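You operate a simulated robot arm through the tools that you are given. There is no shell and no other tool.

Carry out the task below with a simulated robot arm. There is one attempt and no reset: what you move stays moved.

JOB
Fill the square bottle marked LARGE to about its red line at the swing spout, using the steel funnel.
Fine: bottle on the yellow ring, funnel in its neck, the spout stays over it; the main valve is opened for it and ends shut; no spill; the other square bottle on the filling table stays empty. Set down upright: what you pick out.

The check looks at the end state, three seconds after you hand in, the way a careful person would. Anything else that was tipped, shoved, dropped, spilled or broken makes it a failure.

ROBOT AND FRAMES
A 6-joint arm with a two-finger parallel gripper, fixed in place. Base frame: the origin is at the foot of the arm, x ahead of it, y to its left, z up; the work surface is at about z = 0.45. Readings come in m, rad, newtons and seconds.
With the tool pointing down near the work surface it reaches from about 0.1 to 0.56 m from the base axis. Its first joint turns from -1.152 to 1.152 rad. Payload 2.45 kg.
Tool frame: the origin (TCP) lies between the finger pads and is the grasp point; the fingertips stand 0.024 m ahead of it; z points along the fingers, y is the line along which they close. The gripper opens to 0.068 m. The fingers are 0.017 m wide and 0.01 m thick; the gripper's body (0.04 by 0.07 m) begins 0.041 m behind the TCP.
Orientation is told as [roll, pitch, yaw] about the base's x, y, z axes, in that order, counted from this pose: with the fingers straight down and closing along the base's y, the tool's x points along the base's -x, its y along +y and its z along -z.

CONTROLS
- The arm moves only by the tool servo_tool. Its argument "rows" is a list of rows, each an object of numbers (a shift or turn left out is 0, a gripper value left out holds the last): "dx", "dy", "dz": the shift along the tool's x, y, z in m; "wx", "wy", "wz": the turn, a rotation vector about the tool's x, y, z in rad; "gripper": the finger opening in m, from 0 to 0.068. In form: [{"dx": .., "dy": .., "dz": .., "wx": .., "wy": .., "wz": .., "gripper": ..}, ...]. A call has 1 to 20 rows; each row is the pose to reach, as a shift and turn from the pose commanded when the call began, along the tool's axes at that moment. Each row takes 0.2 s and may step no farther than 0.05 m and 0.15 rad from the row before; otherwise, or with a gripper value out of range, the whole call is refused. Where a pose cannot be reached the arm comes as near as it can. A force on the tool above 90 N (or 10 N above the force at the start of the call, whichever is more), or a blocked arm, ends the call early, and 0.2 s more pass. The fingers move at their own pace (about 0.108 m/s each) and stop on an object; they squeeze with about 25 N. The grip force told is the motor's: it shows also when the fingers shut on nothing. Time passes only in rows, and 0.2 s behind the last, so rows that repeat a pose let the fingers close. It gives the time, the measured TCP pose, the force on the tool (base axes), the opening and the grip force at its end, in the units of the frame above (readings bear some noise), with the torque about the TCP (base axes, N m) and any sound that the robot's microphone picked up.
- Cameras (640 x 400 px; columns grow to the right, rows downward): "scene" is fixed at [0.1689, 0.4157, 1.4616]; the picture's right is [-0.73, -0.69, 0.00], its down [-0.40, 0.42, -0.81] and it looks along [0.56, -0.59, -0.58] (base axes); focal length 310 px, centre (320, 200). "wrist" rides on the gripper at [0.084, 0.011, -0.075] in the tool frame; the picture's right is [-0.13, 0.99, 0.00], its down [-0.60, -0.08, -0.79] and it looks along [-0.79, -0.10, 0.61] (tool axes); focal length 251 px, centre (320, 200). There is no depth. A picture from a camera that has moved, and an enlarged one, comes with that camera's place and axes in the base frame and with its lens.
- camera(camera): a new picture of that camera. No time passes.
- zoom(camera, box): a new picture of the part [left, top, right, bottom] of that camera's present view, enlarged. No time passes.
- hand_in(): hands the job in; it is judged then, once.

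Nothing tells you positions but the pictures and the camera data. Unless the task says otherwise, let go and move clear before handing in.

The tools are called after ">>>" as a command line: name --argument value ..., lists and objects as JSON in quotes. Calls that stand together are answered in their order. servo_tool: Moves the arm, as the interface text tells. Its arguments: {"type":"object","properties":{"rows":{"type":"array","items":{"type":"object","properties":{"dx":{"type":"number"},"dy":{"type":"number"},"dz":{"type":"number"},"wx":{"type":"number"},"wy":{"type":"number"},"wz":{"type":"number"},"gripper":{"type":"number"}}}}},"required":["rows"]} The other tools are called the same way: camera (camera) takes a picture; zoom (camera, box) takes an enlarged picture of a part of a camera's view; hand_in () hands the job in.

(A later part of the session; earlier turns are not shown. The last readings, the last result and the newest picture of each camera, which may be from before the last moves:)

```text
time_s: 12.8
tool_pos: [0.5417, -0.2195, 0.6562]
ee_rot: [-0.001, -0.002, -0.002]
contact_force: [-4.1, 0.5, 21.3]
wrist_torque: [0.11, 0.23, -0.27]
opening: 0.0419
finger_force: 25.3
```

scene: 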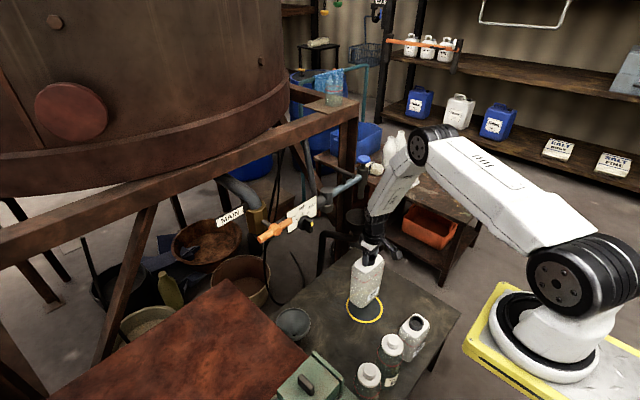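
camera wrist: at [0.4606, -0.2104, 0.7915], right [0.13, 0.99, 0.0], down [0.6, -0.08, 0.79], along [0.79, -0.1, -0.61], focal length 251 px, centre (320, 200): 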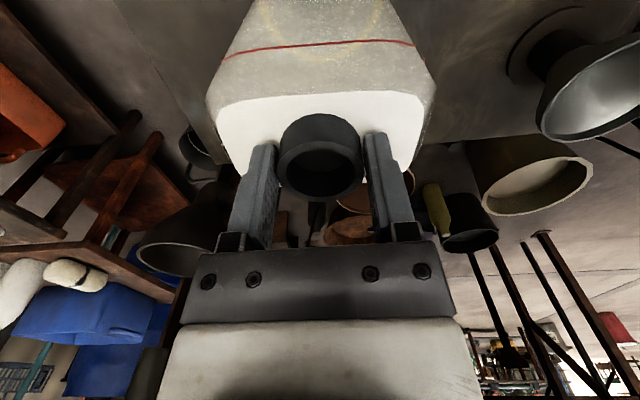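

The bottle is on the table and pressing. I'll ease off the pressure and open the fingers.

>>> servo_tool --rows '[{"dz": -0.001}, {"dz": -0.0018}, {"dz": -0.0018, "gripper": 0.048}, {"dz": -0.0018, "gripper": 0.06}, {"dz": -0.0018, "gripper": 0.068}, {"dz": -0.0018, "gripper": 0.068}]'

>>> zoom --camera "wrist" --box '[180, 60, 460, 235]'

>>> zoom --camera "scene" --box '[325, 240, 405, 340]'

```text
time_s: 14.2
tool_pos: [0.5419, -0.2196, 0.6577]
ee_rot: [-0.002, -0.001, 0.001]
contact_force: [-1.1, 0.1, 0.3]
wrist_torque: [0.0, 0.02, 0.01]
opening: 0.068
finger_force: 0.1
```

```text
2.29 times, centred on (320, 148) of wrist
camera zoom: at [0.459, -0.2088, 0.732], right [0.13, 0.99, 0.0], down [0.6, -0.08, 0.79], along [0.79, -0.1, -0.61], focal length 575 px, centre (320, 320)
```

zoom: 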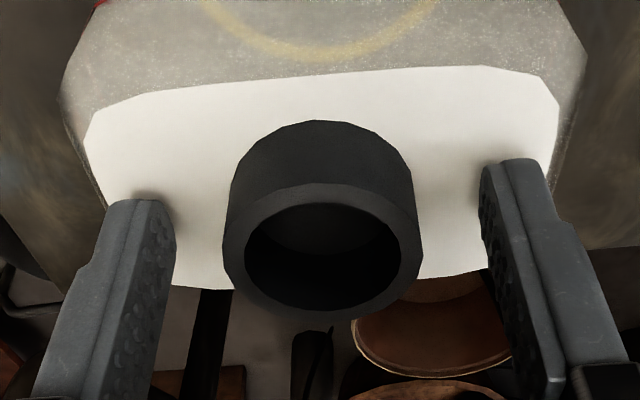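

```text
4.00 times, centred on (365, 290) of scene
camera zoom: at [0.1689, 0.4157, 1.4616], right [-0.73, -0.69, 0.0], down [-0.4, 0.42, -0.81], along [0.56, -0.59, -0.58], focal length 1240 px, centre (140, -160)
```

zoom: 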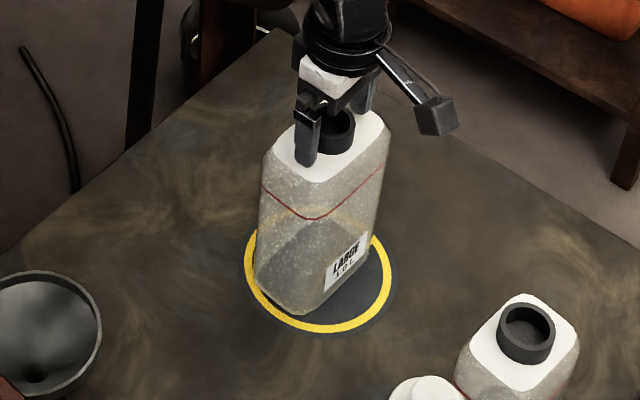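

LARGE stands upright on the ring with its neck at about (0.545, -0.220, 0.647). I'll raise straight up, then go across to inspect the funnel closely.

>>> servo_tool --rows '[{"dz": -0.02}, {"dz": -0.05}, {"dz": -0.09}, {"dz": -0.12}, {"dx": 0.02, "dy": 0.04, "dz": -0.125}, {"dx": 0.03, "dy": 0.085, "dz": -0.125}, {"dx": 0.03, "dy": 0.13, "dz": -0.125}, {"dx": 0.03, "dy": 0.175, "dz": -0.125}, {"dx": 0.03, "dy": 0.22, "dz": -0.125}, {"dx": 0.03, "dy": 0.25, "dz": -0.125}]'

>>> camera --camera "scene"

>>> zoom --camera "wrist" --box '[0, 0, 640, 200]'

```text
time_s: 16.4
tool_pos: [0.511, 0.0335, 0.7806]
ee_rot: [-0.002, 0.0, -0.001]
contact_force: [-0.2, -0.1, -0.8]
wrist_torque: [-0.04, 0.02, 0.0]
opening: 0.068
finger_force: 0.0
```

```text
taken
```

scene: 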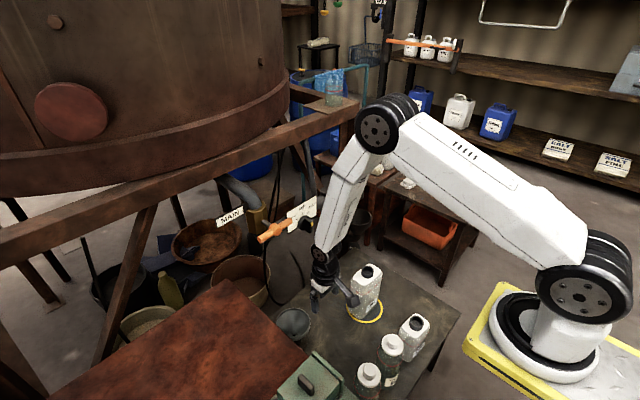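

```text
1.00 times, centred on (320, 100) of wrist (not enlarged: the box is as wide or as high as the picture)
camera zoom: at [0.4283, 0.0441, 0.8556], right [0.13, 0.99, 0.0], down [0.6, -0.08, 0.79], along [0.79, -0.1, -0.61], focal length 251 px, centre (320, 300)
```

zoom: 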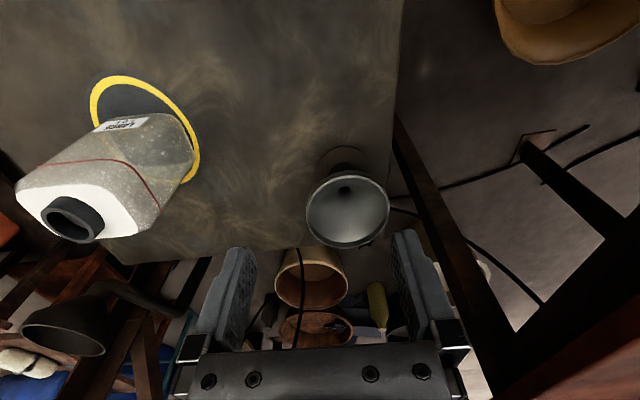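

The funnel is in clear view ahead. I'll zoom on it to find its centre, rim and stem geometry.

>>> zoom --camera "wrist" --box '[280, 20, 430, 160]'

>>> camera --camera "wrist"

>>> zoom --camera "scene" --box '[250, 220, 380, 350]'

```text
2.86 times, centred on (355, 90) of wrist
camera zoom: at [0.4283, 0.0441, 0.8556], right [0.13, 0.99, 0.0], down [0.6, -0.08, 0.79], along [0.79, -0.1, -0.61], focal length 718 px, centre (220, 514)
```

zoom: 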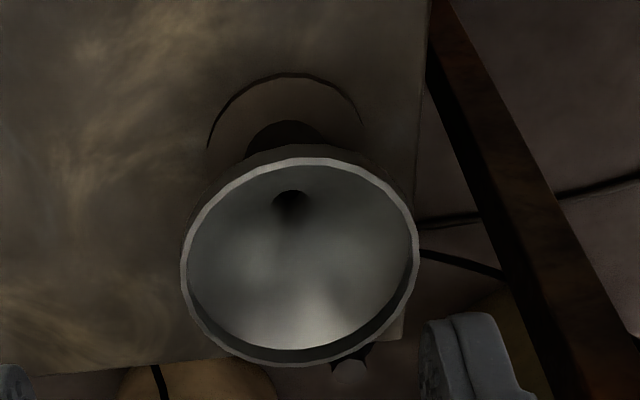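

```text
taken
camera wrist: at [0.4283, 0.0441, 0.8556], right [0.13, 0.99, 0.0], down [0.6, -0.08, 0.79], along [0.79, -0.1, -0.61], focal length 251 px, centre (320, 200)
```

wrist: 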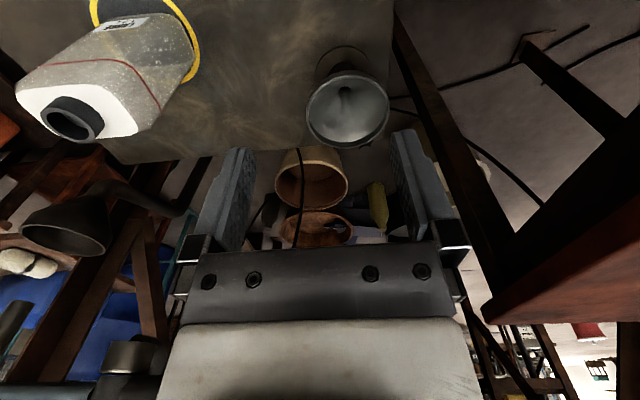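

```text
3.08 times, centred on (315, 285) of scene
camera zoom: at [0.1689, 0.4157, 1.4615], right [-0.73, -0.69, 0.0], down [-0.4, 0.42, -0.81], along [0.56, -0.59, -0.58], focal length 954 px, centre (335, -62)
```

zoom: 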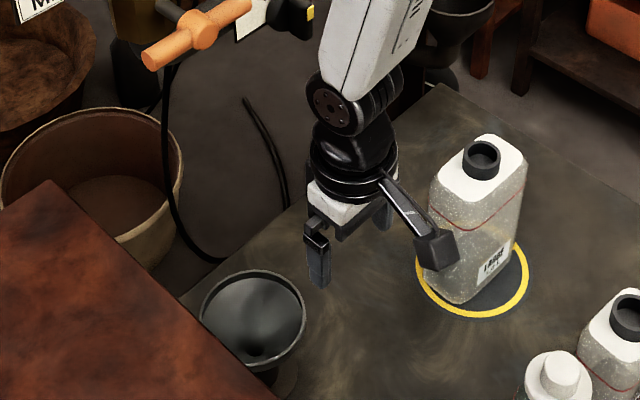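

Funnel rim: centre about (0.630, 0.056), top about z = 0.561, 0.111 m across, with a vertical collar about 10 mm tall. I'll grip the collar on its -y side, radially, so the finger pads lie flush. First I'll go to a pre-grasp above that rim point.

>>> servo_tool --rows '[{"dx": -0.03, "dy": -0.008, "dz": 0.02, "gripper": 0.044}, {"dx": -0.06, "dy": -0.016, "dz": 0.045}, {"dx": -0.09, "dy": -0.024, "dz": 0.07}, {"dx": -0.119, "dy": -0.031, "dz": 0.09}, {"dx": -0.119, "dy": -0.031, "dz": 0.12}, {"dx": -0.119, "dy": -0.031, "dz": 0.14}]'

>>> zoom --camera "wrist" --box '[150, 0, 550, 240]'

>>> zoom --camera "scene" --box '[250, 200, 380, 350]'

```text
time_s: 17.8
tool_pos: [0.6308, 0.0014, 0.6419]
ee_rot: [-0.001, 0.002, -0.001]
contact_force: [-0.4, 0.1, -0.4]
wrist_torque: [0.0, 0.02, 0.0]
opening: 0.0438
finger_force: 0.0
```

```text
1.60 times, centred on (350, 120) of wrist
camera zoom: at [0.5476, 0.0111, 0.7155], right [0.13, 0.99, 0.0], down [0.61, -0.08, 0.79], along [0.79, -0.1, -0.61], focal length 402 px, centre (272, 328)
```

zoom: 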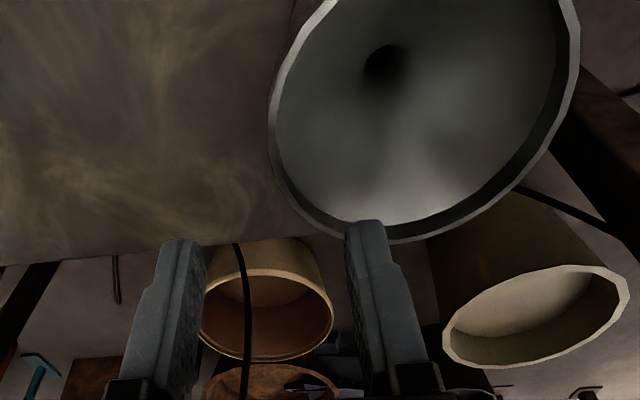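

```text
2.67 times, centred on (315, 275) of scene
camera zoom: at [0.1689, 0.4157, 1.4616], right [-0.73, -0.69, 0.0], down [-0.4, 0.42, -0.81], along [0.56, -0.59, -0.58], focal length 827 px, centre (333, 0)
```

zoom: 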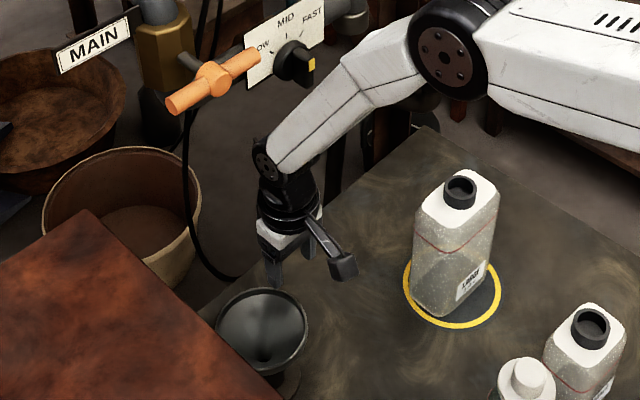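

The rim's -y edge is right under the middle of the fingers. I'll descend to just above the rim and check again.

>>> servo_tool --rows '[{"dz": 0.02}, {"dz": 0.04}, {"dz": 0.05}]'

>>> zoom --camera "wrist" --box '[150, 0, 550, 240]'

>>> zoom --camera "scene" --box '[270, 270, 350, 340]'

```text
time_s: 18.6
tool_pos: [0.629, 0.0004, 0.5926]
ee_rot: [-0.002, 0.001, 0.0]
contact_force: [-0.2, 0.6, 0.1]
wrist_torque: [0.02, 0.0, 0.01]
opening: 0.0442
finger_force: 0.1
```

```text
1.60 times, centred on (350, 120) of wrist
camera zoom: at [0.5468, 0.0111, 0.6667], right [0.13, 0.99, 0.0], down [0.6, -0.08, 0.79], along [0.79, -0.1, -0.61], focal length 402 px, centre (272, 328)
```

zoom: 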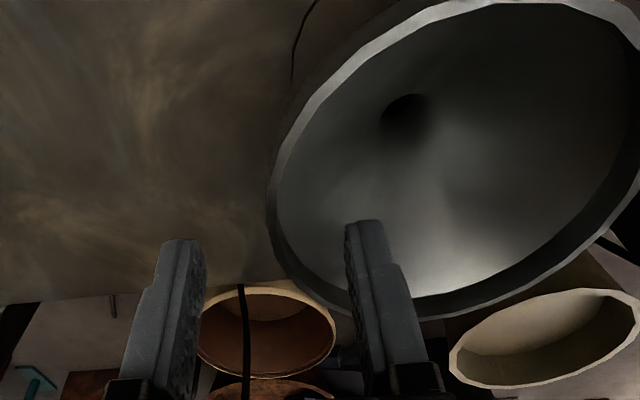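

```text
5.71 times, centred on (310, 305) of scene
camera zoom: at [0.1689, 0.4157, 1.4616], right [-0.73, -0.69, 0.0], down [-0.4, 0.42, -0.81], along [0.56, -0.59, -0.58], focal length 1771 px, centre (377, -400)
```

zoom: 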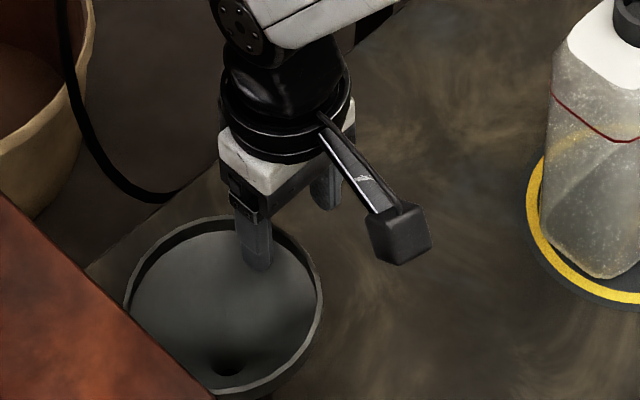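

The collar wall sits between the fingers. I'll lower until the tips are about 9 mm below the rim top, then close.

>>> servo_tool --rows '[{"dz": 0.008}, {"dz": 0.014}, {"dz": 0.0165}, {"dz": 0.0165}]'

>>> zoom --camera "wrist" --box '[200, 60, 440, 210]'

>>> zoom --camera "scene" --box '[270, 270, 350, 340]'

```text
time_s: 19.6
tool_pos: [0.6293, 0.0016, 0.5751]
ee_rot: [-0.002, 0.0, 0.0]
contact_force: [0.1, 0.3, 0.6]
wrist_torque: [0.0, 0.02, -0.06]
opening: 0.0442
finger_force: 0.2
```

```text
2.67 times, centred on (320, 135) of wrist
camera zoom: at [0.5471, 0.0111, 0.6503], right [0.13, 0.99, 0.0], down [0.6, -0.08, 0.79], along [0.79, -0.1, -0.61], focal length 670 px, centre (320, 373)
```

zoom: 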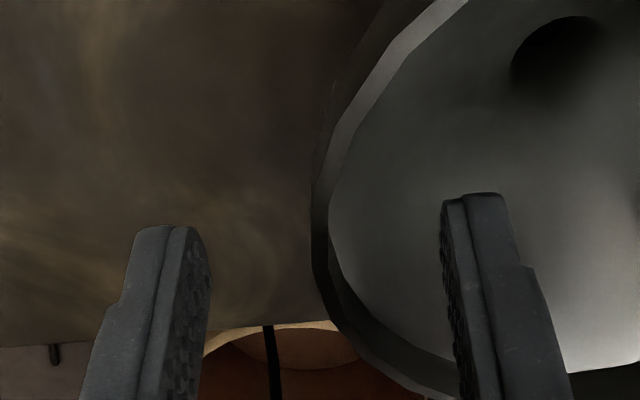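

```text
5.71 times, centred on (310, 305) of scene
camera zoom: at [0.1689, 0.4157, 1.4616], right [-0.73, -0.69, 0.0], down [-0.4, 0.42, -0.81], along [0.56, -0.59, -0.58], focal length 1771 px, centre (377, -400)
```

zoom: 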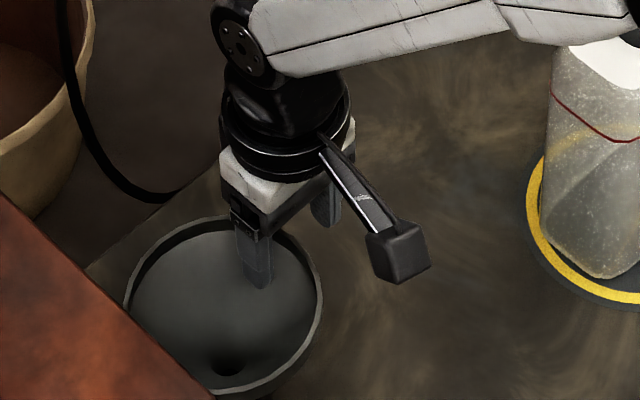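

The fingers straddle the collar cleanly. I'll close on it.

>>> servo_tool --rows '[{"gripper": 0.02}, {"gripper": 0.006}, {"gripper": 0.0}, {"gripper": 0.0}]'

>>> zoom --camera "wrist" --box '[200, 60, 440, 210]'

>>> zoom --camera "scene" --box '[270, 270, 350, 340]'

```text
time_s: 20.6
tool_pos: [0.631, 0.0013, 0.5762]
ee_rot: [0.0, 0.001, 0.0]
contact_force: [-1.3, 2.9, 4.4]
wrist_torque: [0.23, 0.12, 0.04]
opening: 0.0116
finger_force: 25.4
```

```text
2.67 times, centred on (320, 135) of wrist
camera zoom: at [0.5473, 0.0111, 0.6506], right [0.13, 0.99, 0.0], down [0.6, -0.08, 0.79], along [0.79, -0.1, -0.61], focal length 670 px, centre (320, 373)
```

zoom: 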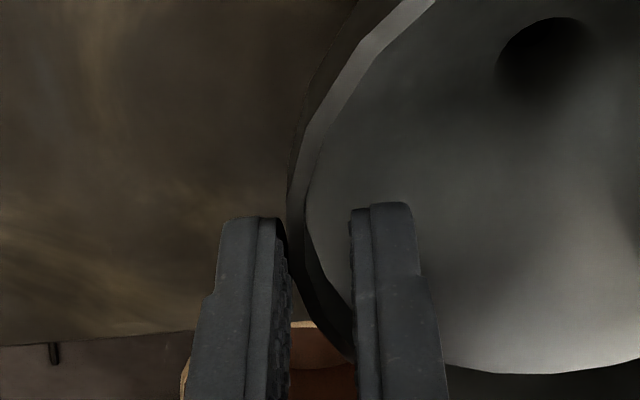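

```text
5.71 times, centred on (310, 305) of scene
camera zoom: at [0.1687, 0.4158, 1.4616], right [-0.73, -0.69, 0.0], down [-0.4, 0.42, -0.81], along [0.56, -0.59, -0.58], focal length 1771 px, centre (377, -400)
```

zoom: 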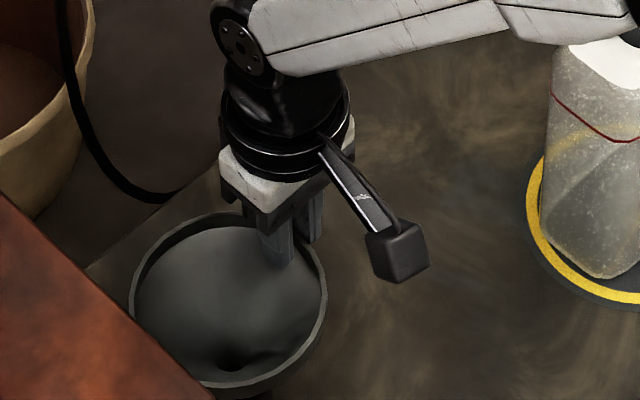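

The fingers stopped at 0.0116 m, wider than the thin wall, and the funnel shifted slightly. So the inner fingertip is on the cone's slope. I'll look at the rim closely before re-gripping shallower.

>>> zoom --camera "wrist" --box '[285, 100, 385, 170]'

>>> zoom --camera "scene" --box '[285, 285, 330, 325]'

>>> zoom --camera "wrist" --box '[200, 0, 640, 200]'

```text
5.71 times, centred on (335, 135) of wrist
camera zoom: at [0.5473, 0.0111, 0.6506], right [0.13, 0.99, 0.0], down [0.6, -0.08, 0.79], along [0.79, -0.1, -0.61], focal length 1437 px, centre (234, 571)
```

zoom: 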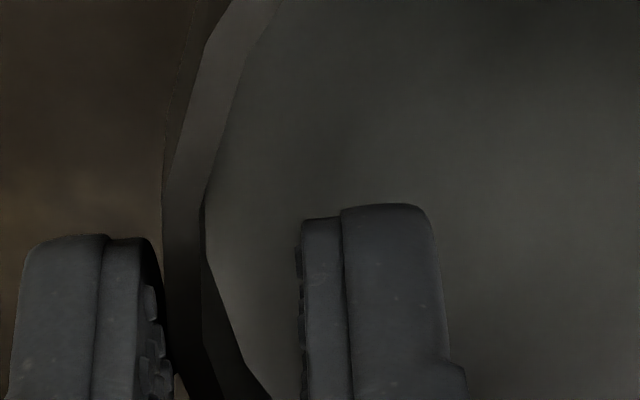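

```text
10.00 times, centred on (308, 305) of scene
camera zoom: at [0.1687, 0.4158, 1.4616], right [-0.73, -0.69, 0.0], down [-0.4, 0.42, -0.81], along [0.56, -0.59, -0.58], focal length 3100 px, centre (445, -850)
```

zoom: 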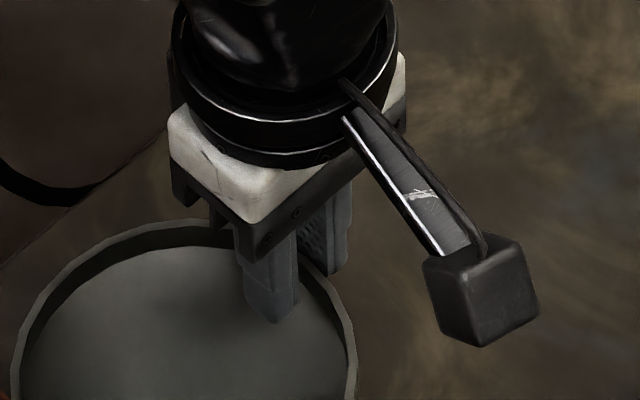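

```text
1.45 times, centred on (420, 100) of wrist
camera zoom: at [0.5473, 0.0111, 0.6506], right [0.13, 0.99, 0.0], down [0.6, -0.08, 0.79], along [0.79, -0.1, -0.61], focal length 366 px, centre (174, 346)
```

zoom: 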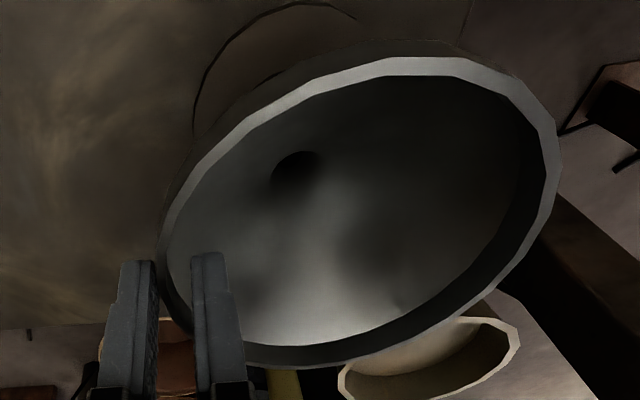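

The outer finger touches the rim but the inner tip rests on the cone's slope, so I went too deep. I'll open, rise about 7 mm, and close again.

>>> servo_tool --rows '[{"gripper": 0.03}, {"gripper": 0.04}, {"dz": -0.004, "gripper": 0.04}, {"dz": -0.007, "gripper": 0.04}, {"dz": -0.007, "gripper": 0.04}]'

>>> zoom --camera "wrist" --box '[200, 60, 440, 210]'

>>> zoom --camera "scene" --box '[270, 270, 350, 340]'

```text
time_s: 21.8
tool_pos: [0.63, 0.0006, 0.5827]
ee_rot: [-0.003, 0.0, -0.001]
contact_force: [-0.5, 0.3, 0.3]
wrist_torque: [0.0, 0.02, -0.03]
opening: 0.04
finger_force: 0.1
```

```text
2.67 times, centred on (320, 135) of wrist
camera zoom: at [0.5469, 0.0109, 0.6573], right [0.13, 0.99, 0.0], down [0.6, -0.08, 0.79], along [0.79, -0.1, -0.61], focal length 670 px, centre (320, 373)
```

zoom: 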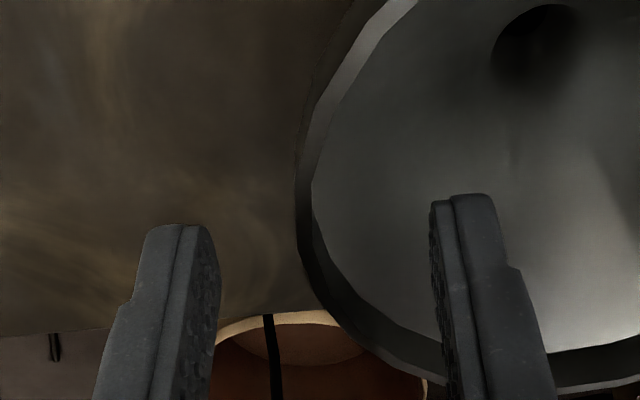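

```text
5.71 times, centred on (310, 305) of scene
camera zoom: at [0.1689, 0.4157, 1.4616], right [-0.73, -0.69, 0.0], down [-0.4, 0.42, -0.81], along [0.56, -0.59, -0.58], focal length 1771 px, centre (377, -400)
```

zoom: 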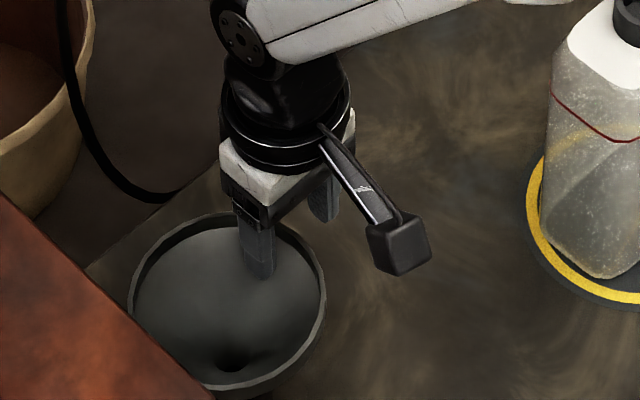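

The funnel has shifted about 4 mm toward -y in its holder but stands fine. I'll re-centre on the wall and close at this shallower depth.

>>> servo_tool --rows '[{"dy": -0.003, "gripper": 0.03}, {"dy": -0.003, "gripper": 0.015}, {"dy": -0.003, "gripper": 0.004}, {"dy": -0.003, "gripper": 0.0}, {"dy": -0.003, "gripper": 0.0}]'

>>> zoom --camera "wrist" --box '[200, 60, 440, 210]'

>>> zoom --camera "scene" --box '[270, 270, 350, 340]'

```text
time_s: 23.0
tool_pos: [0.6304, -0.0029, 0.5836]
ee_rot: [-0.002, 0.0, 0.001]
contact_force: [-1.6, -0.6, 5.2]
wrist_torque: [0.02, 0.12, 0.05]
opening: 0.0076
finger_force: 25.2
```

```text
2.67 times, centred on (320, 135) of wrist
camera zoom: at [0.5476, 0.0079, 0.6574], right [0.13, 0.99, 0.0], down [0.6, -0.08, 0.79], along [0.79, -0.1, -0.61], focal length 670 px, centre (320, 373)
```

zoom: 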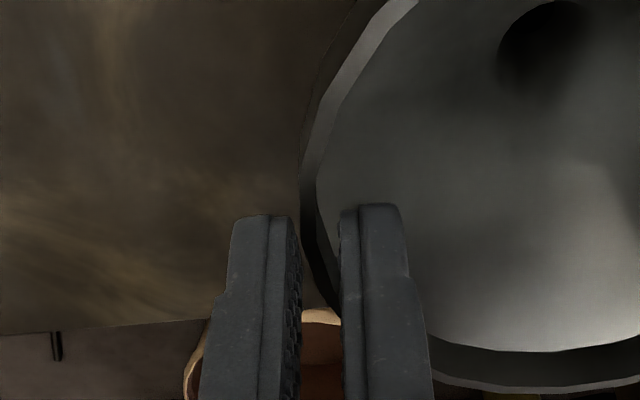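

```text
5.71 times, centred on (310, 305) of scene
camera zoom: at [0.1687, 0.4157, 1.4616], right [-0.73, -0.69, 0.0], down [-0.4, 0.42, -0.81], along [0.56, -0.59, -0.58], focal length 1771 px, centre (377, -400)
```

zoom: 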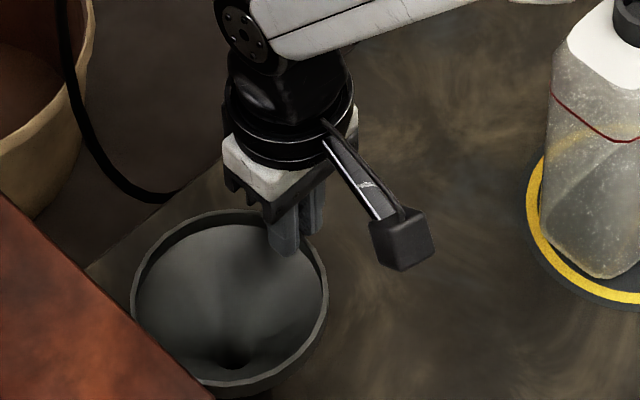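

The opening is now 7.6 mm, still slightly on the slope. I'll open, rise another 5 mm and grip again.

>>> servo_tool --rows '[{"gripper": 0.025}, {"gripper": 0.03}, {"dz": -0.003, "gripper": 0.03}, {"dz": -0.005, "gripper": 0.03}, {"dz": -0.005, "gripper": 0.01}, {"dz": -0.005, "gripper": 0.0}, {"dz": -0.005, "gripper": 0.0}]'

>>> zoom --camera "wrist" --box '[200, 60, 440, 210]'

>>> zoom --camera "scene" --box '[270, 270, 350, 340]'

```text
time_s: 24.6
tool_pos: [0.6314, -0.0024, 0.5869]
ee_rot: [-0.003, -0.001, -0.002]
contact_force: [-0.8, 0.7, -0.2]
wrist_torque: [0.0, -0.02, 0.02]
opening: 0.0
finger_force: 23.5
```

```text
2.67 times, centred on (320, 135) of wrist
camera zoom: at [0.5475, 0.0079, 0.6615], right [0.13, 0.99, 0.0], down [0.6, -0.08, 0.79], along [0.79, -0.1, -0.61], focal length 670 px, centre (320, 373)
```

zoom: 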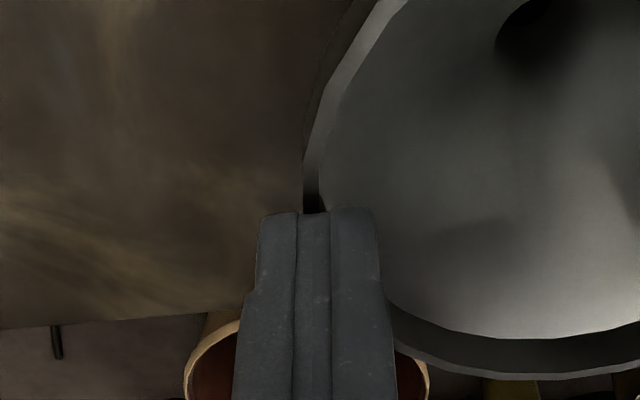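

```text
5.71 times, centred on (310, 305) of scene
camera zoom: at [0.1689, 0.4157, 1.4616], right [-0.73, -0.69, 0.0], down [-0.4, 0.42, -0.81], along [0.56, -0.59, -0.58], focal length 1771 px, centre (377, -400)
```

zoom: 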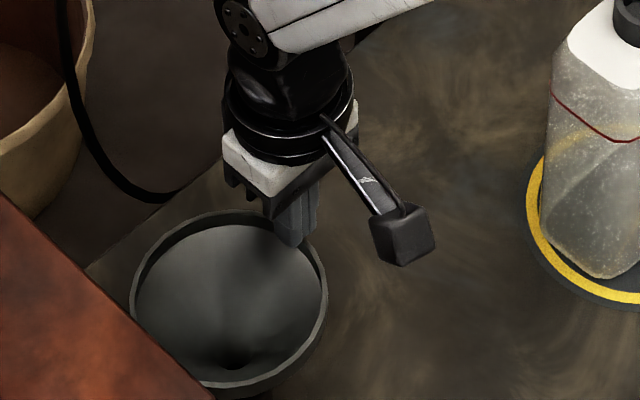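

The fingers closed fully above the rim, so the rim top is at about z = 0.561. Its inner face slopes right from the top, which makes a vertical grip poor. I'll tilt the tool about 0.5 rad so the fingers run parallel to the cone wall and can hold it deeper and more firmly.

>>> servo_tool --rows '[{"dz": -0.025, "gripper": 0.0}, {"dz": -0.05, "gripper": 0.0}, {"dx": 0.001, "dy": -0.015, "dz": -0.055, "wx": -0.13, "gripper": 0.02}, {"dx": 0.001, "dy": -0.0296, "dz": -0.05, "wx": -0.26, "gripper": 0.034}, {"dx": 0.001, "dy": -0.0296, "dz": -0.04, "wx": -0.39, "gripper": 0.034}, {"dx": 0.001, "dy": -0.0296, "dz": -0.03, "wx": -0.5, "gripper": 0.034}, {"dx": 0.001, "dy": -0.0296, "dz": -0.0273, "wx": -0.5, "gripper": 0.034}]'

>>> camera --camera "wrist"

>>> zoom --camera "scene" --box '[260, 230, 360, 340]'

```text
time_s: 26.2
tool_pos: [0.6298, -0.0329, 0.6163]
ee_rot: [0.502, -0.001, 0.0]
contact_force: [0.7, 0.5, -0.1]
wrist_torque: [-0.01, -0.03, 0.0]
opening: 0.0339
finger_force: 0.0
```

```text
taken
camera wrist: at [0.547, -0.0599, 0.6857], right [0.13, 0.87, 0.48], down [0.6, -0.45, 0.66], along [0.79, 0.2, -0.58], focal length 251 px, centre (320, 200)
```

wrist: 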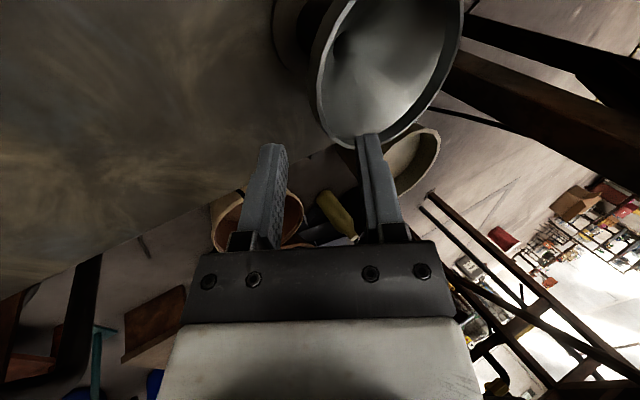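

```text
3.64 times, centred on (310, 285) of scene
camera zoom: at [0.1689, 0.4157, 1.4616], right [-0.73, -0.69, 0.0], down [-0.4, 0.42, -0.81], along [0.56, -0.59, -0.58], focal length 1127 px, centre (356, -109)
```

zoom: 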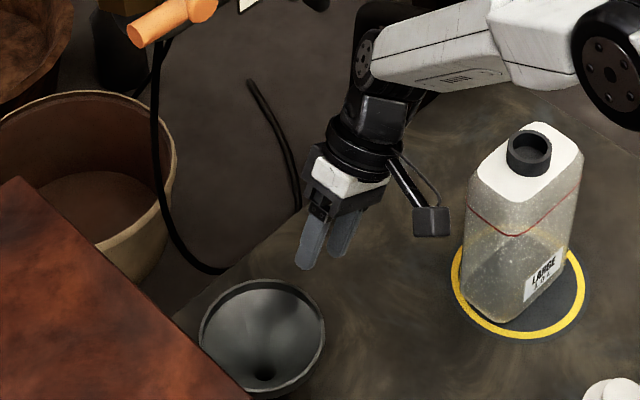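

The tilt looks right and the funnel centre is now at about (0.630, 0.051). I'll advance along the tool axis so the wall slides between the fingers, pausing to check.

>>> servo_tool --rows '[{"dz": 0.02}, {"dz": 0.038}, {"dz": 0.045}]'

>>> zoom --camera "wrist" --box '[200, 60, 440, 210]'

>>> zoom --camera "scene" --box '[270, 270, 350, 340]'

```text
time_s: 27.0
tool_pos: [0.6149, -0.0129, 0.5868]
ee_rot: [0.498, -0.003, 0.0]
contact_force: [0.3, 0.0, 0.1]
wrist_torque: [0.01, -0.01, -0.03]
opening: 0.0338
finger_force: 0.0
out of reach, approached as far as the arm can: row 1, 2, 3
```

```text
2.67 times, centred on (320, 135) of wrist
camera zoom: at [0.5318, -0.0409, 0.6579], right [0.13, 0.87, 0.47], down [0.6, -0.45, 0.66], along [0.79, 0.2, -0.58], focal length 670 px, centre (320, 373)
```

zoom: 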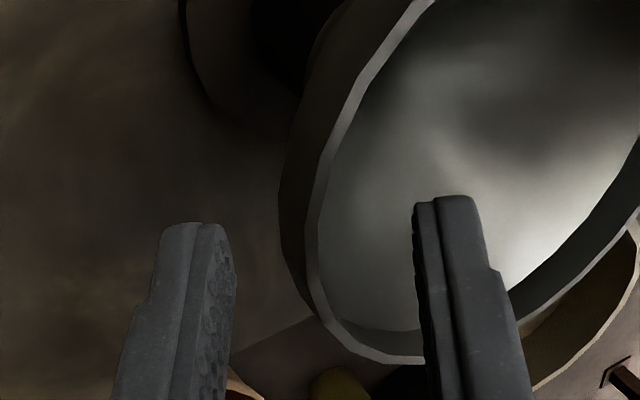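

```text
5.71 times, centred on (310, 305) of scene
camera zoom: at [0.1689, 0.4157, 1.4616], right [-0.73, -0.69, 0.0], down [-0.4, 0.42, -0.81], along [0.56, -0.59, -0.58], focal length 1771 px, centre (377, -400)
```

zoom: 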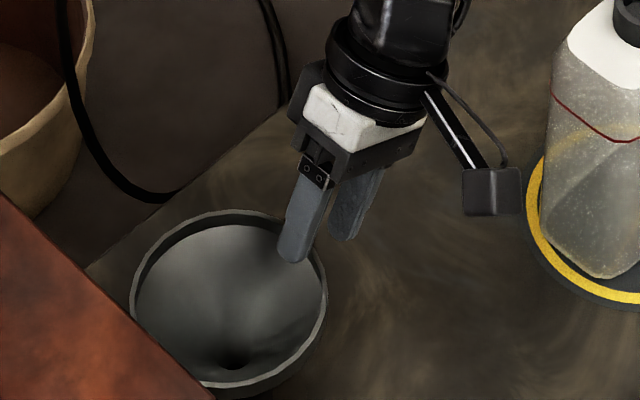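

With the tilt toward -y the far rim point is out of reach: the arm stopped at x = 0.615. I'll back out, and instead grip the rim's near (-x) side with the hand yawed 90° and leaning forward, which keeps the wrist closer to the robot.

>>> servo_tool --rows '[{"dz": -0.025}, {"dz": -0.05}, {"dz": -0.06, "wx": 0.14}, {"dz": -0.07, "wx": 0.28}, {"dz": -0.08, "wx": 0.42}, {"dz": -0.08, "wx": 0.5}]'

>>> camera --camera "scene"

```text
time_s: 28.4
tool_pos: [0.6142, -0.0525, 0.6592]
ee_rot: [-0.002, -0.001, 0.001]
contact_force: [-0.1, 0.4, -0.2]
wrist_torque: [-0.01, 0.01, -0.04]
opening: 0.0339
finger_force: 0.1
```

```text
taken
```

scene: 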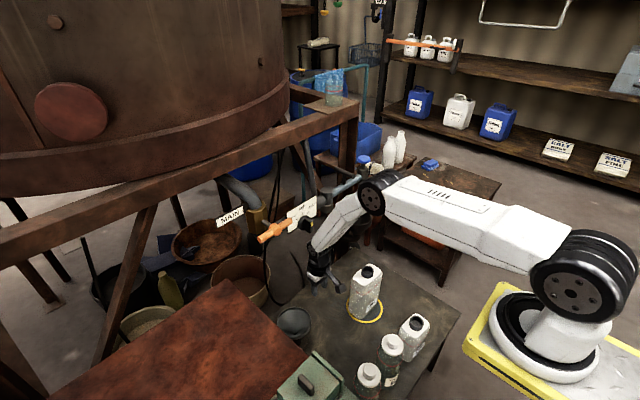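

Upright again and clear. I'll move back a little, raise, and yaw the hand by +90°.

>>> servo_tool --rows '[{"dx": 0.02, "dy": 0.01, "dz": -0.02, "wz": -0.1}, {"dx": 0.04, "dy": 0.02, "dz": -0.04, "wz": -0.24}, {"dx": 0.06, "dy": 0.03, "dz": -0.06, "wz": -0.38}, {"dx": 0.08, "dy": 0.042, "dz": -0.06, "wz": -0.52}, {"dx": 0.09, "dy": 0.042, "dz": -0.06, "wz": -0.66}, {"dx": 0.09, "dy": 0.042, "dz": -0.06, "wz": -0.8}, {"dx": 0.09, "dy": 0.042, "dz": -0.06, "wz": -0.94}, {"dx": 0.09, "dy": 0.042, "dz": -0.06, "wz": -1.08}, {"dx": 0.09, "dy": 0.042, "dz": -0.06, "wz": -1.22}, {"dx": 0.09, "dy": 0.042, "dz": -0.06, "wz": -1.36}, {"dx": 0.09, "dy": 0.042, "dz": -0.06, "wz": -1.5}, {"dx": 0.09, "dy": 0.042, "dz": -0.06, "wz": -1.5708}]'

>>> camera --camera "scene"

>>> camera --camera "wrist"

```text
time_s: 31.0
tool_pos: [0.5228, -0.0098, 0.7176]
ee_rot: [-0.001, 0.002, 1.574]
contact_force: [0.2, 0.0, -0.8]
wrist_torque: [0.0, 0.01, 0.0]
opening: 0.034
finger_force: 0.1
```

```text
taken
```

scene: 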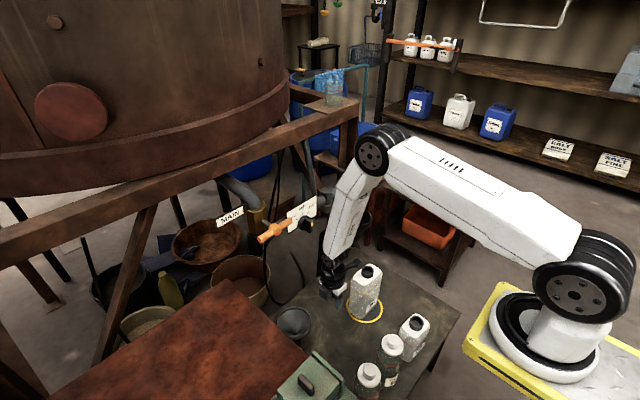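

```text
taken
camera wrist: at [0.5139, -0.0941, 0.7923], right [-0.99, 0.13, 0.0], down [0.08, 0.6, 0.79], along [0.1, 0.79, -0.61], focal length 251 px, centre (320, 200)
```

wrist: 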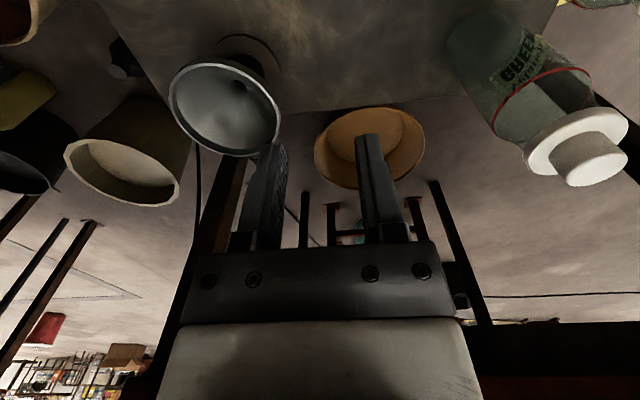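

The yaw worked and the camera now looks along +y. Next I'll lean the hand 0.5 rad forward and go to a pre-grasp short of the rim's near side, at about (0.553, 0.051, 0.61).

>>> servo_tool --rows '[{"dx": -0.02, "dy": -0.005, "dz": 0.01, "wx": 0.13}, {"dx": -0.045, "dy": -0.012, "dz": 0.03, "wx": 0.26}, {"dx": -0.0608, "dy": -0.02, "dz": 0.055, "wx": 0.39}, {"dx": -0.0608, "dy": -0.025, "dz": 0.08, "wx": 0.5}, {"dx": -0.0608, "dy": -0.0297, "dz": 0.1, "wx": 0.5}, {"dx": -0.0608, "dy": -0.0297, "dz": 0.11, "wx": 0.5}]'

>>> camera --camera "wrist"

>>> zoom --camera "scene" --box '[260, 230, 360, 340]'

```text
time_s: 32.4
tool_pos: [0.5542, 0.0501, 0.6089]
ee_rot: [-0.499, 0.002, 1.57]
contact_force: [0.1, -0.3, -0.4]
wrist_torque: [-0.01, -0.03, 0.0]
opening: 0.034
finger_force: 0.1
```

```text
taken
camera wrist: at [0.5099, -0.0331, 0.6687], right [-0.87, 0.13, -0.48], down [-0.31, 0.6, 0.73], along [0.38, 0.79, -0.49], focal length 251 px, centre (320, 200)
```

wrist: 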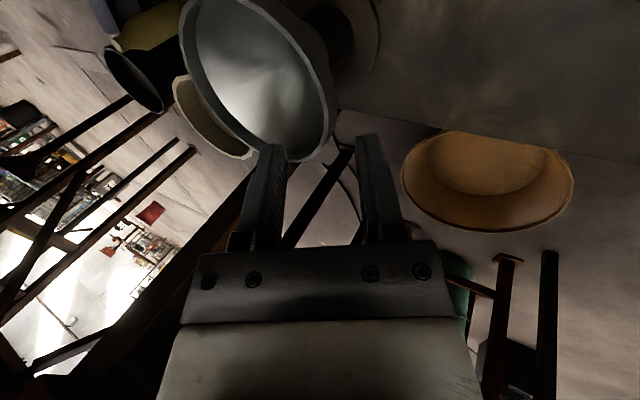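

```text
3.64 times, centred on (310, 285) of scene
camera zoom: at [0.1689, 0.4157, 1.4616], right [-0.73, -0.69, 0.0], down [-0.4, 0.42, -0.81], along [0.56, -0.59, -0.58], focal length 1127 px, centre (356, -109)
```

zoom: 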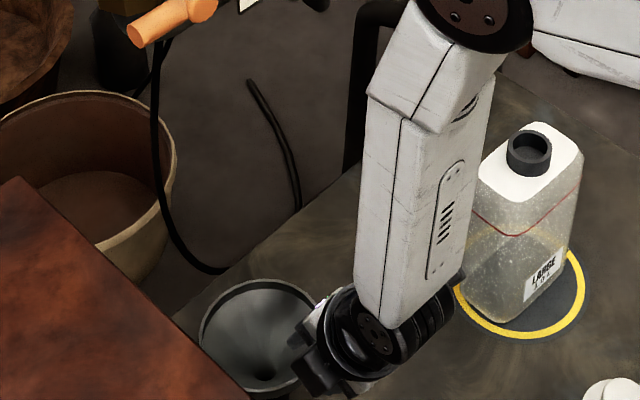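

The rim's near edge is ahead, about 4 mm off the finger midline. I'll correct by 3 mm and advance partway.

>>> servo_tool --rows '[{"dy": 0.003, "dz": 0.015}, {"dy": 0.003, "dz": 0.03}]'

>>> zoom --camera "wrist" --box '[200, 60, 440, 210]'

>>> zoom --camera "scene" --box '[270, 270, 350, 340]'

```text
time_s: 33.0
tool_pos: [0.5667, 0.0519, 0.5814]
ee_rot: [-0.499, 0.002, 1.57]
contact_force: [-0.1, -0.9, -0.3]
wrist_torque: [-0.03, 0.01, -0.02]
opening: 0.0342
finger_force: 0.1
```

```text
2.67 times, centred on (320, 135) of wrist
camera zoom: at [0.521, -0.0331, 0.6405], right [-0.87, 0.13, -0.48], down [-0.31, 0.6, 0.73], along [0.38, 0.79, -0.49], focal length 670 px, centre (320, 373)
```

zoom: 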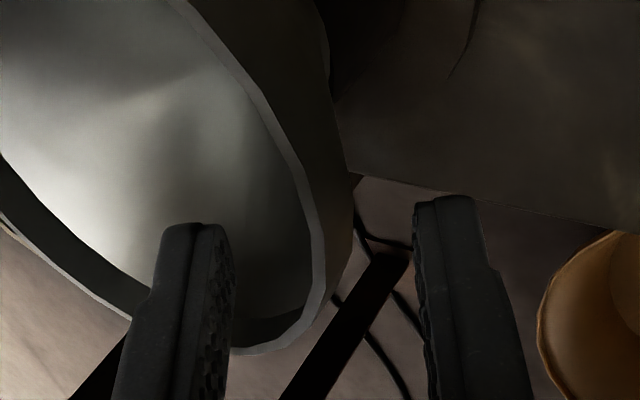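

```text
5.71 times, centred on (310, 305) of scene
camera zoom: at [0.1689, 0.4157, 1.4616], right [-0.73, -0.69, 0.0], down [-0.4, 0.42, -0.81], along [0.56, -0.59, -0.58], focal length 1771 px, centre (377, -400)
```

zoom: 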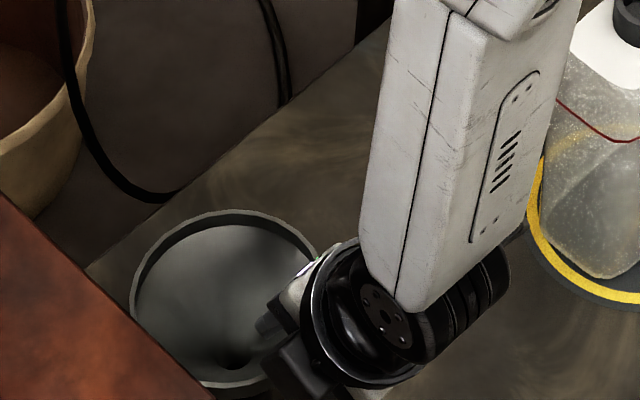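

The wall is well placed between the fingers. I'll advance the remaining 18 mm and close.

>>> servo_tool --rows '[{"dz": 0.008}, {"dz": 0.014}, {"dz": 0.018}, {"dz": 0.018}]'

>>> zoom --camera "wrist" --box '[200, 60, 440, 210]'

```text
time_s: 34.0
tool_pos: [0.5731, 0.0512, 0.5649]
ee_rot: [-0.501, 0.002, 1.57]
contact_force: [-0.1, -0.2, 0.1]
wrist_torque: [0.0, 0.02, 0.0]
opening: 0.0338
finger_force: 0.0
```

```text
2.67 times, centred on (320, 135) of wrist
camera zoom: at [0.5297, -0.0337, 0.6243], right [-0.87, 0.13, -0.47], down [-0.31, 0.6, 0.73], along [0.38, 0.79, -0.49], focal length 670 px, centre (320, 373)
```

zoom: 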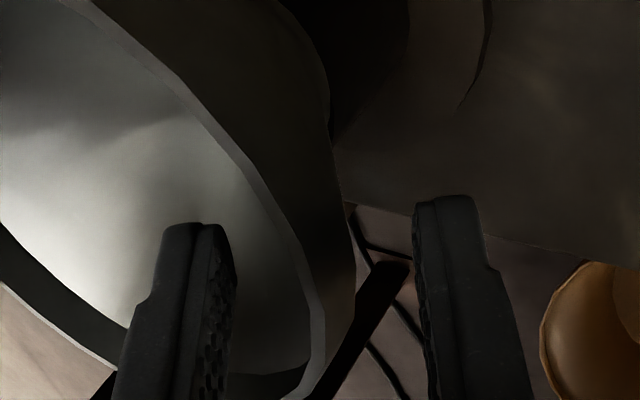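

No contact and the wall is centred. Closing now.

>>> servo_tool --rows '[{"gripper": 0.022}, {"gripper": 0.012}, {"gripper": 0.004}, {"gripper": 0.0}, {"gripper": 0.0}]'

>>> zoom --camera "wrist" --box '[200, 60, 440, 210]'

>>> zoom --camera "scene" --box '[270, 270, 350, 340]'

```text
time_s: 35.2
tool_pos: [0.5744, 0.0507, 0.5653]
ee_rot: [-0.499, 0.002, 1.572]
contact_force: [0.4, 0.9, -0.4]
wrist_torque: [-0.01, 0.0, 0.0]
opening: 0.0089
finger_force: 25.3
```

```text
2.67 times, centred on (320, 135) of wrist
camera zoom: at [0.5298, -0.0336, 0.6244], right [-0.87, 0.13, -0.48], down [-0.31, 0.6, 0.73], along [0.38, 0.79, -0.49], focal length 670 px, centre (320, 373)
```

zoom: 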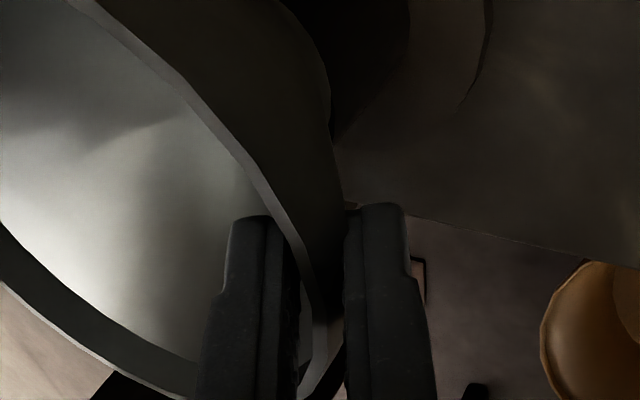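

```text
5.71 times, centred on (310, 305) of scene
camera zoom: at [0.1689, 0.4157, 1.4616], right [-0.73, -0.69, 0.0], down [-0.4, 0.42, -0.81], along [0.56, -0.59, -0.58], focal length 1771 px, centre (377, -400)
```

zoom: 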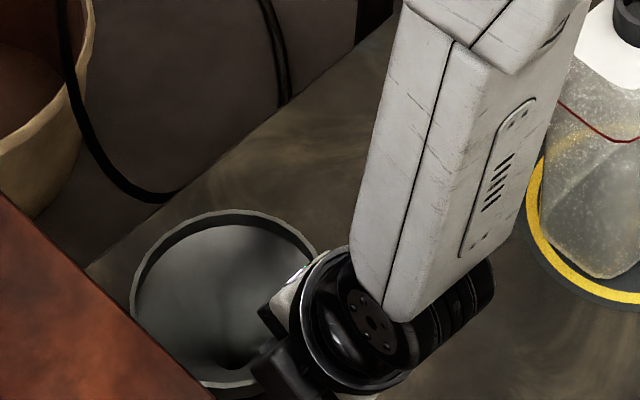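

That's a good flush grip: 8.9 mm opening, 25 N, almost no side force, and the funnel did not move. I'll lift 2 cm straight up as a test.

>>> servo_tool --rows '[{"dy": -0.0024, "dz": -0.0044}, {"dy": -0.0048, "dz": -0.0088}, {"dy": -0.0096, "dz": -0.0176}, {"dy": -0.0096, "dz": -0.0176}]'

>>> zoom --camera "wrist" --box '[100, 0, 500, 220]'

>>> zoom --camera "scene" --box '[270, 270, 350, 340]'

```text
time_s: 36.2
tool_pos: [0.5725, 0.0506, 0.5859]
ee_rot: [-0.5, 0.003, 1.57]
contact_force: [-0.1, 0.2, -1.0]
wrist_torque: [0.04, 0.04, 0.04]
opening: 0.0086
finger_force: 25.3
```

```text
1.60 times, centred on (300, 110) of wrist
camera zoom: at [0.5291, -0.0335, 0.6449], right [-0.87, 0.13, -0.48], down [-0.31, 0.6, 0.73], along [0.38, 0.79, -0.49], focal length 402 px, centre (352, 344)
```

zoom: 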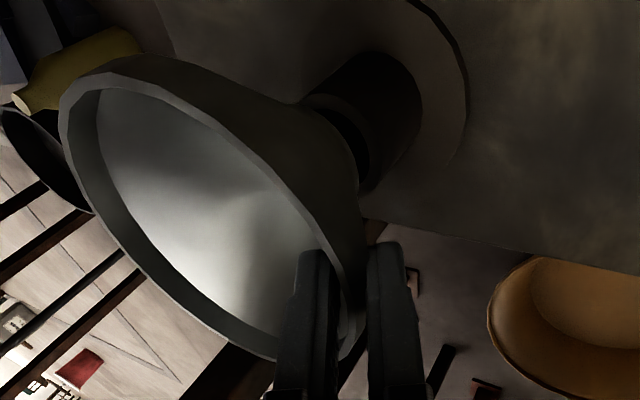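

```text
5.71 times, centred on (310, 305) of scene
camera zoom: at [0.1689, 0.4157, 1.4616], right [-0.73, -0.69, 0.0], down [-0.4, 0.42, -0.81], along [0.56, -0.59, -0.58], focal length 1771 px, centre (377, -400)
```

zoom: 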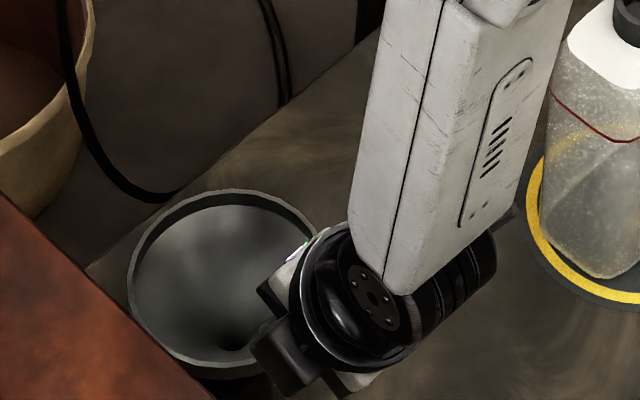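

The funnel is coming up level, at about 1 N. I'll continue lifting straight up until the stem is clear of the holder.

>>> servo_tool --rows '[{"dy": -0.0096, "dz": -0.0176}, {"dy": -0.0192, "dz": -0.0351}, {"dy": -0.0288, "dz": -0.0527}, {"dy": -0.0384, "dz": -0.0702}, {"dy": -0.0479, "dz": -0.0878}, {"dy": -0.0575, "dz": -0.1053}, {"dy": -0.0671, "dz": -0.1229}, {"dy": -0.0767, "dz": -0.1404}, {"dy": -0.0767, "dz": -0.1404}]'

>>> camera --camera "wrist"

>>> camera --camera "scene"

>>> zoom --camera "scene" --box '[260, 220, 360, 320]'

```text
time_s: 38.2
tool_pos: [0.5739, 0.0507, 0.7438]
ee_rot: [-0.498, 0.002, 1.572]
contact_force: [0.2, -0.2, -0.8]
wrist_torque: [0.05, 0.05, 0.06]
opening: 0.0083
finger_force: 24.7
```

```text
taken
camera wrist: at [0.5293, -0.0336, 0.8046], right [-0.87, 0.13, -0.47], down [-0.31, 0.6, 0.73], along [0.38, 0.79, -0.49], focal length 251 px, centre (320, 200)
```

wrist: 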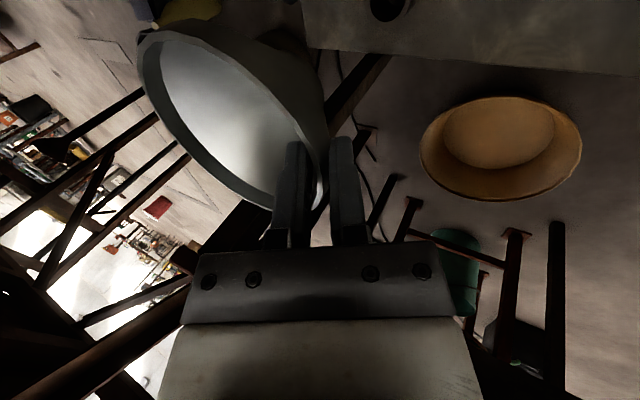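

```text
taken
```

scene: 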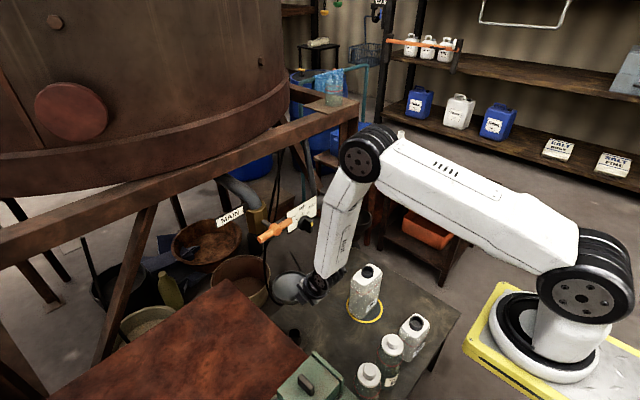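

```text
4.00 times, centred on (310, 270) of scene
camera zoom: at [0.1689, 0.4157, 1.4616], right [-0.73, -0.69, 0.0], down [-0.4, 0.42, -0.81], along [0.56, -0.59, -0.58], focal length 1240 px, centre (360, -80)
```

zoom: 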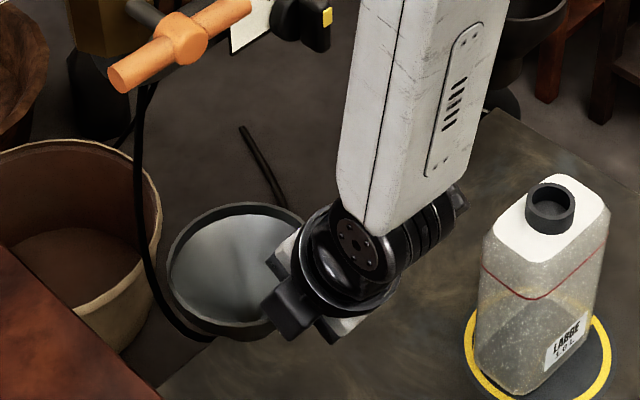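

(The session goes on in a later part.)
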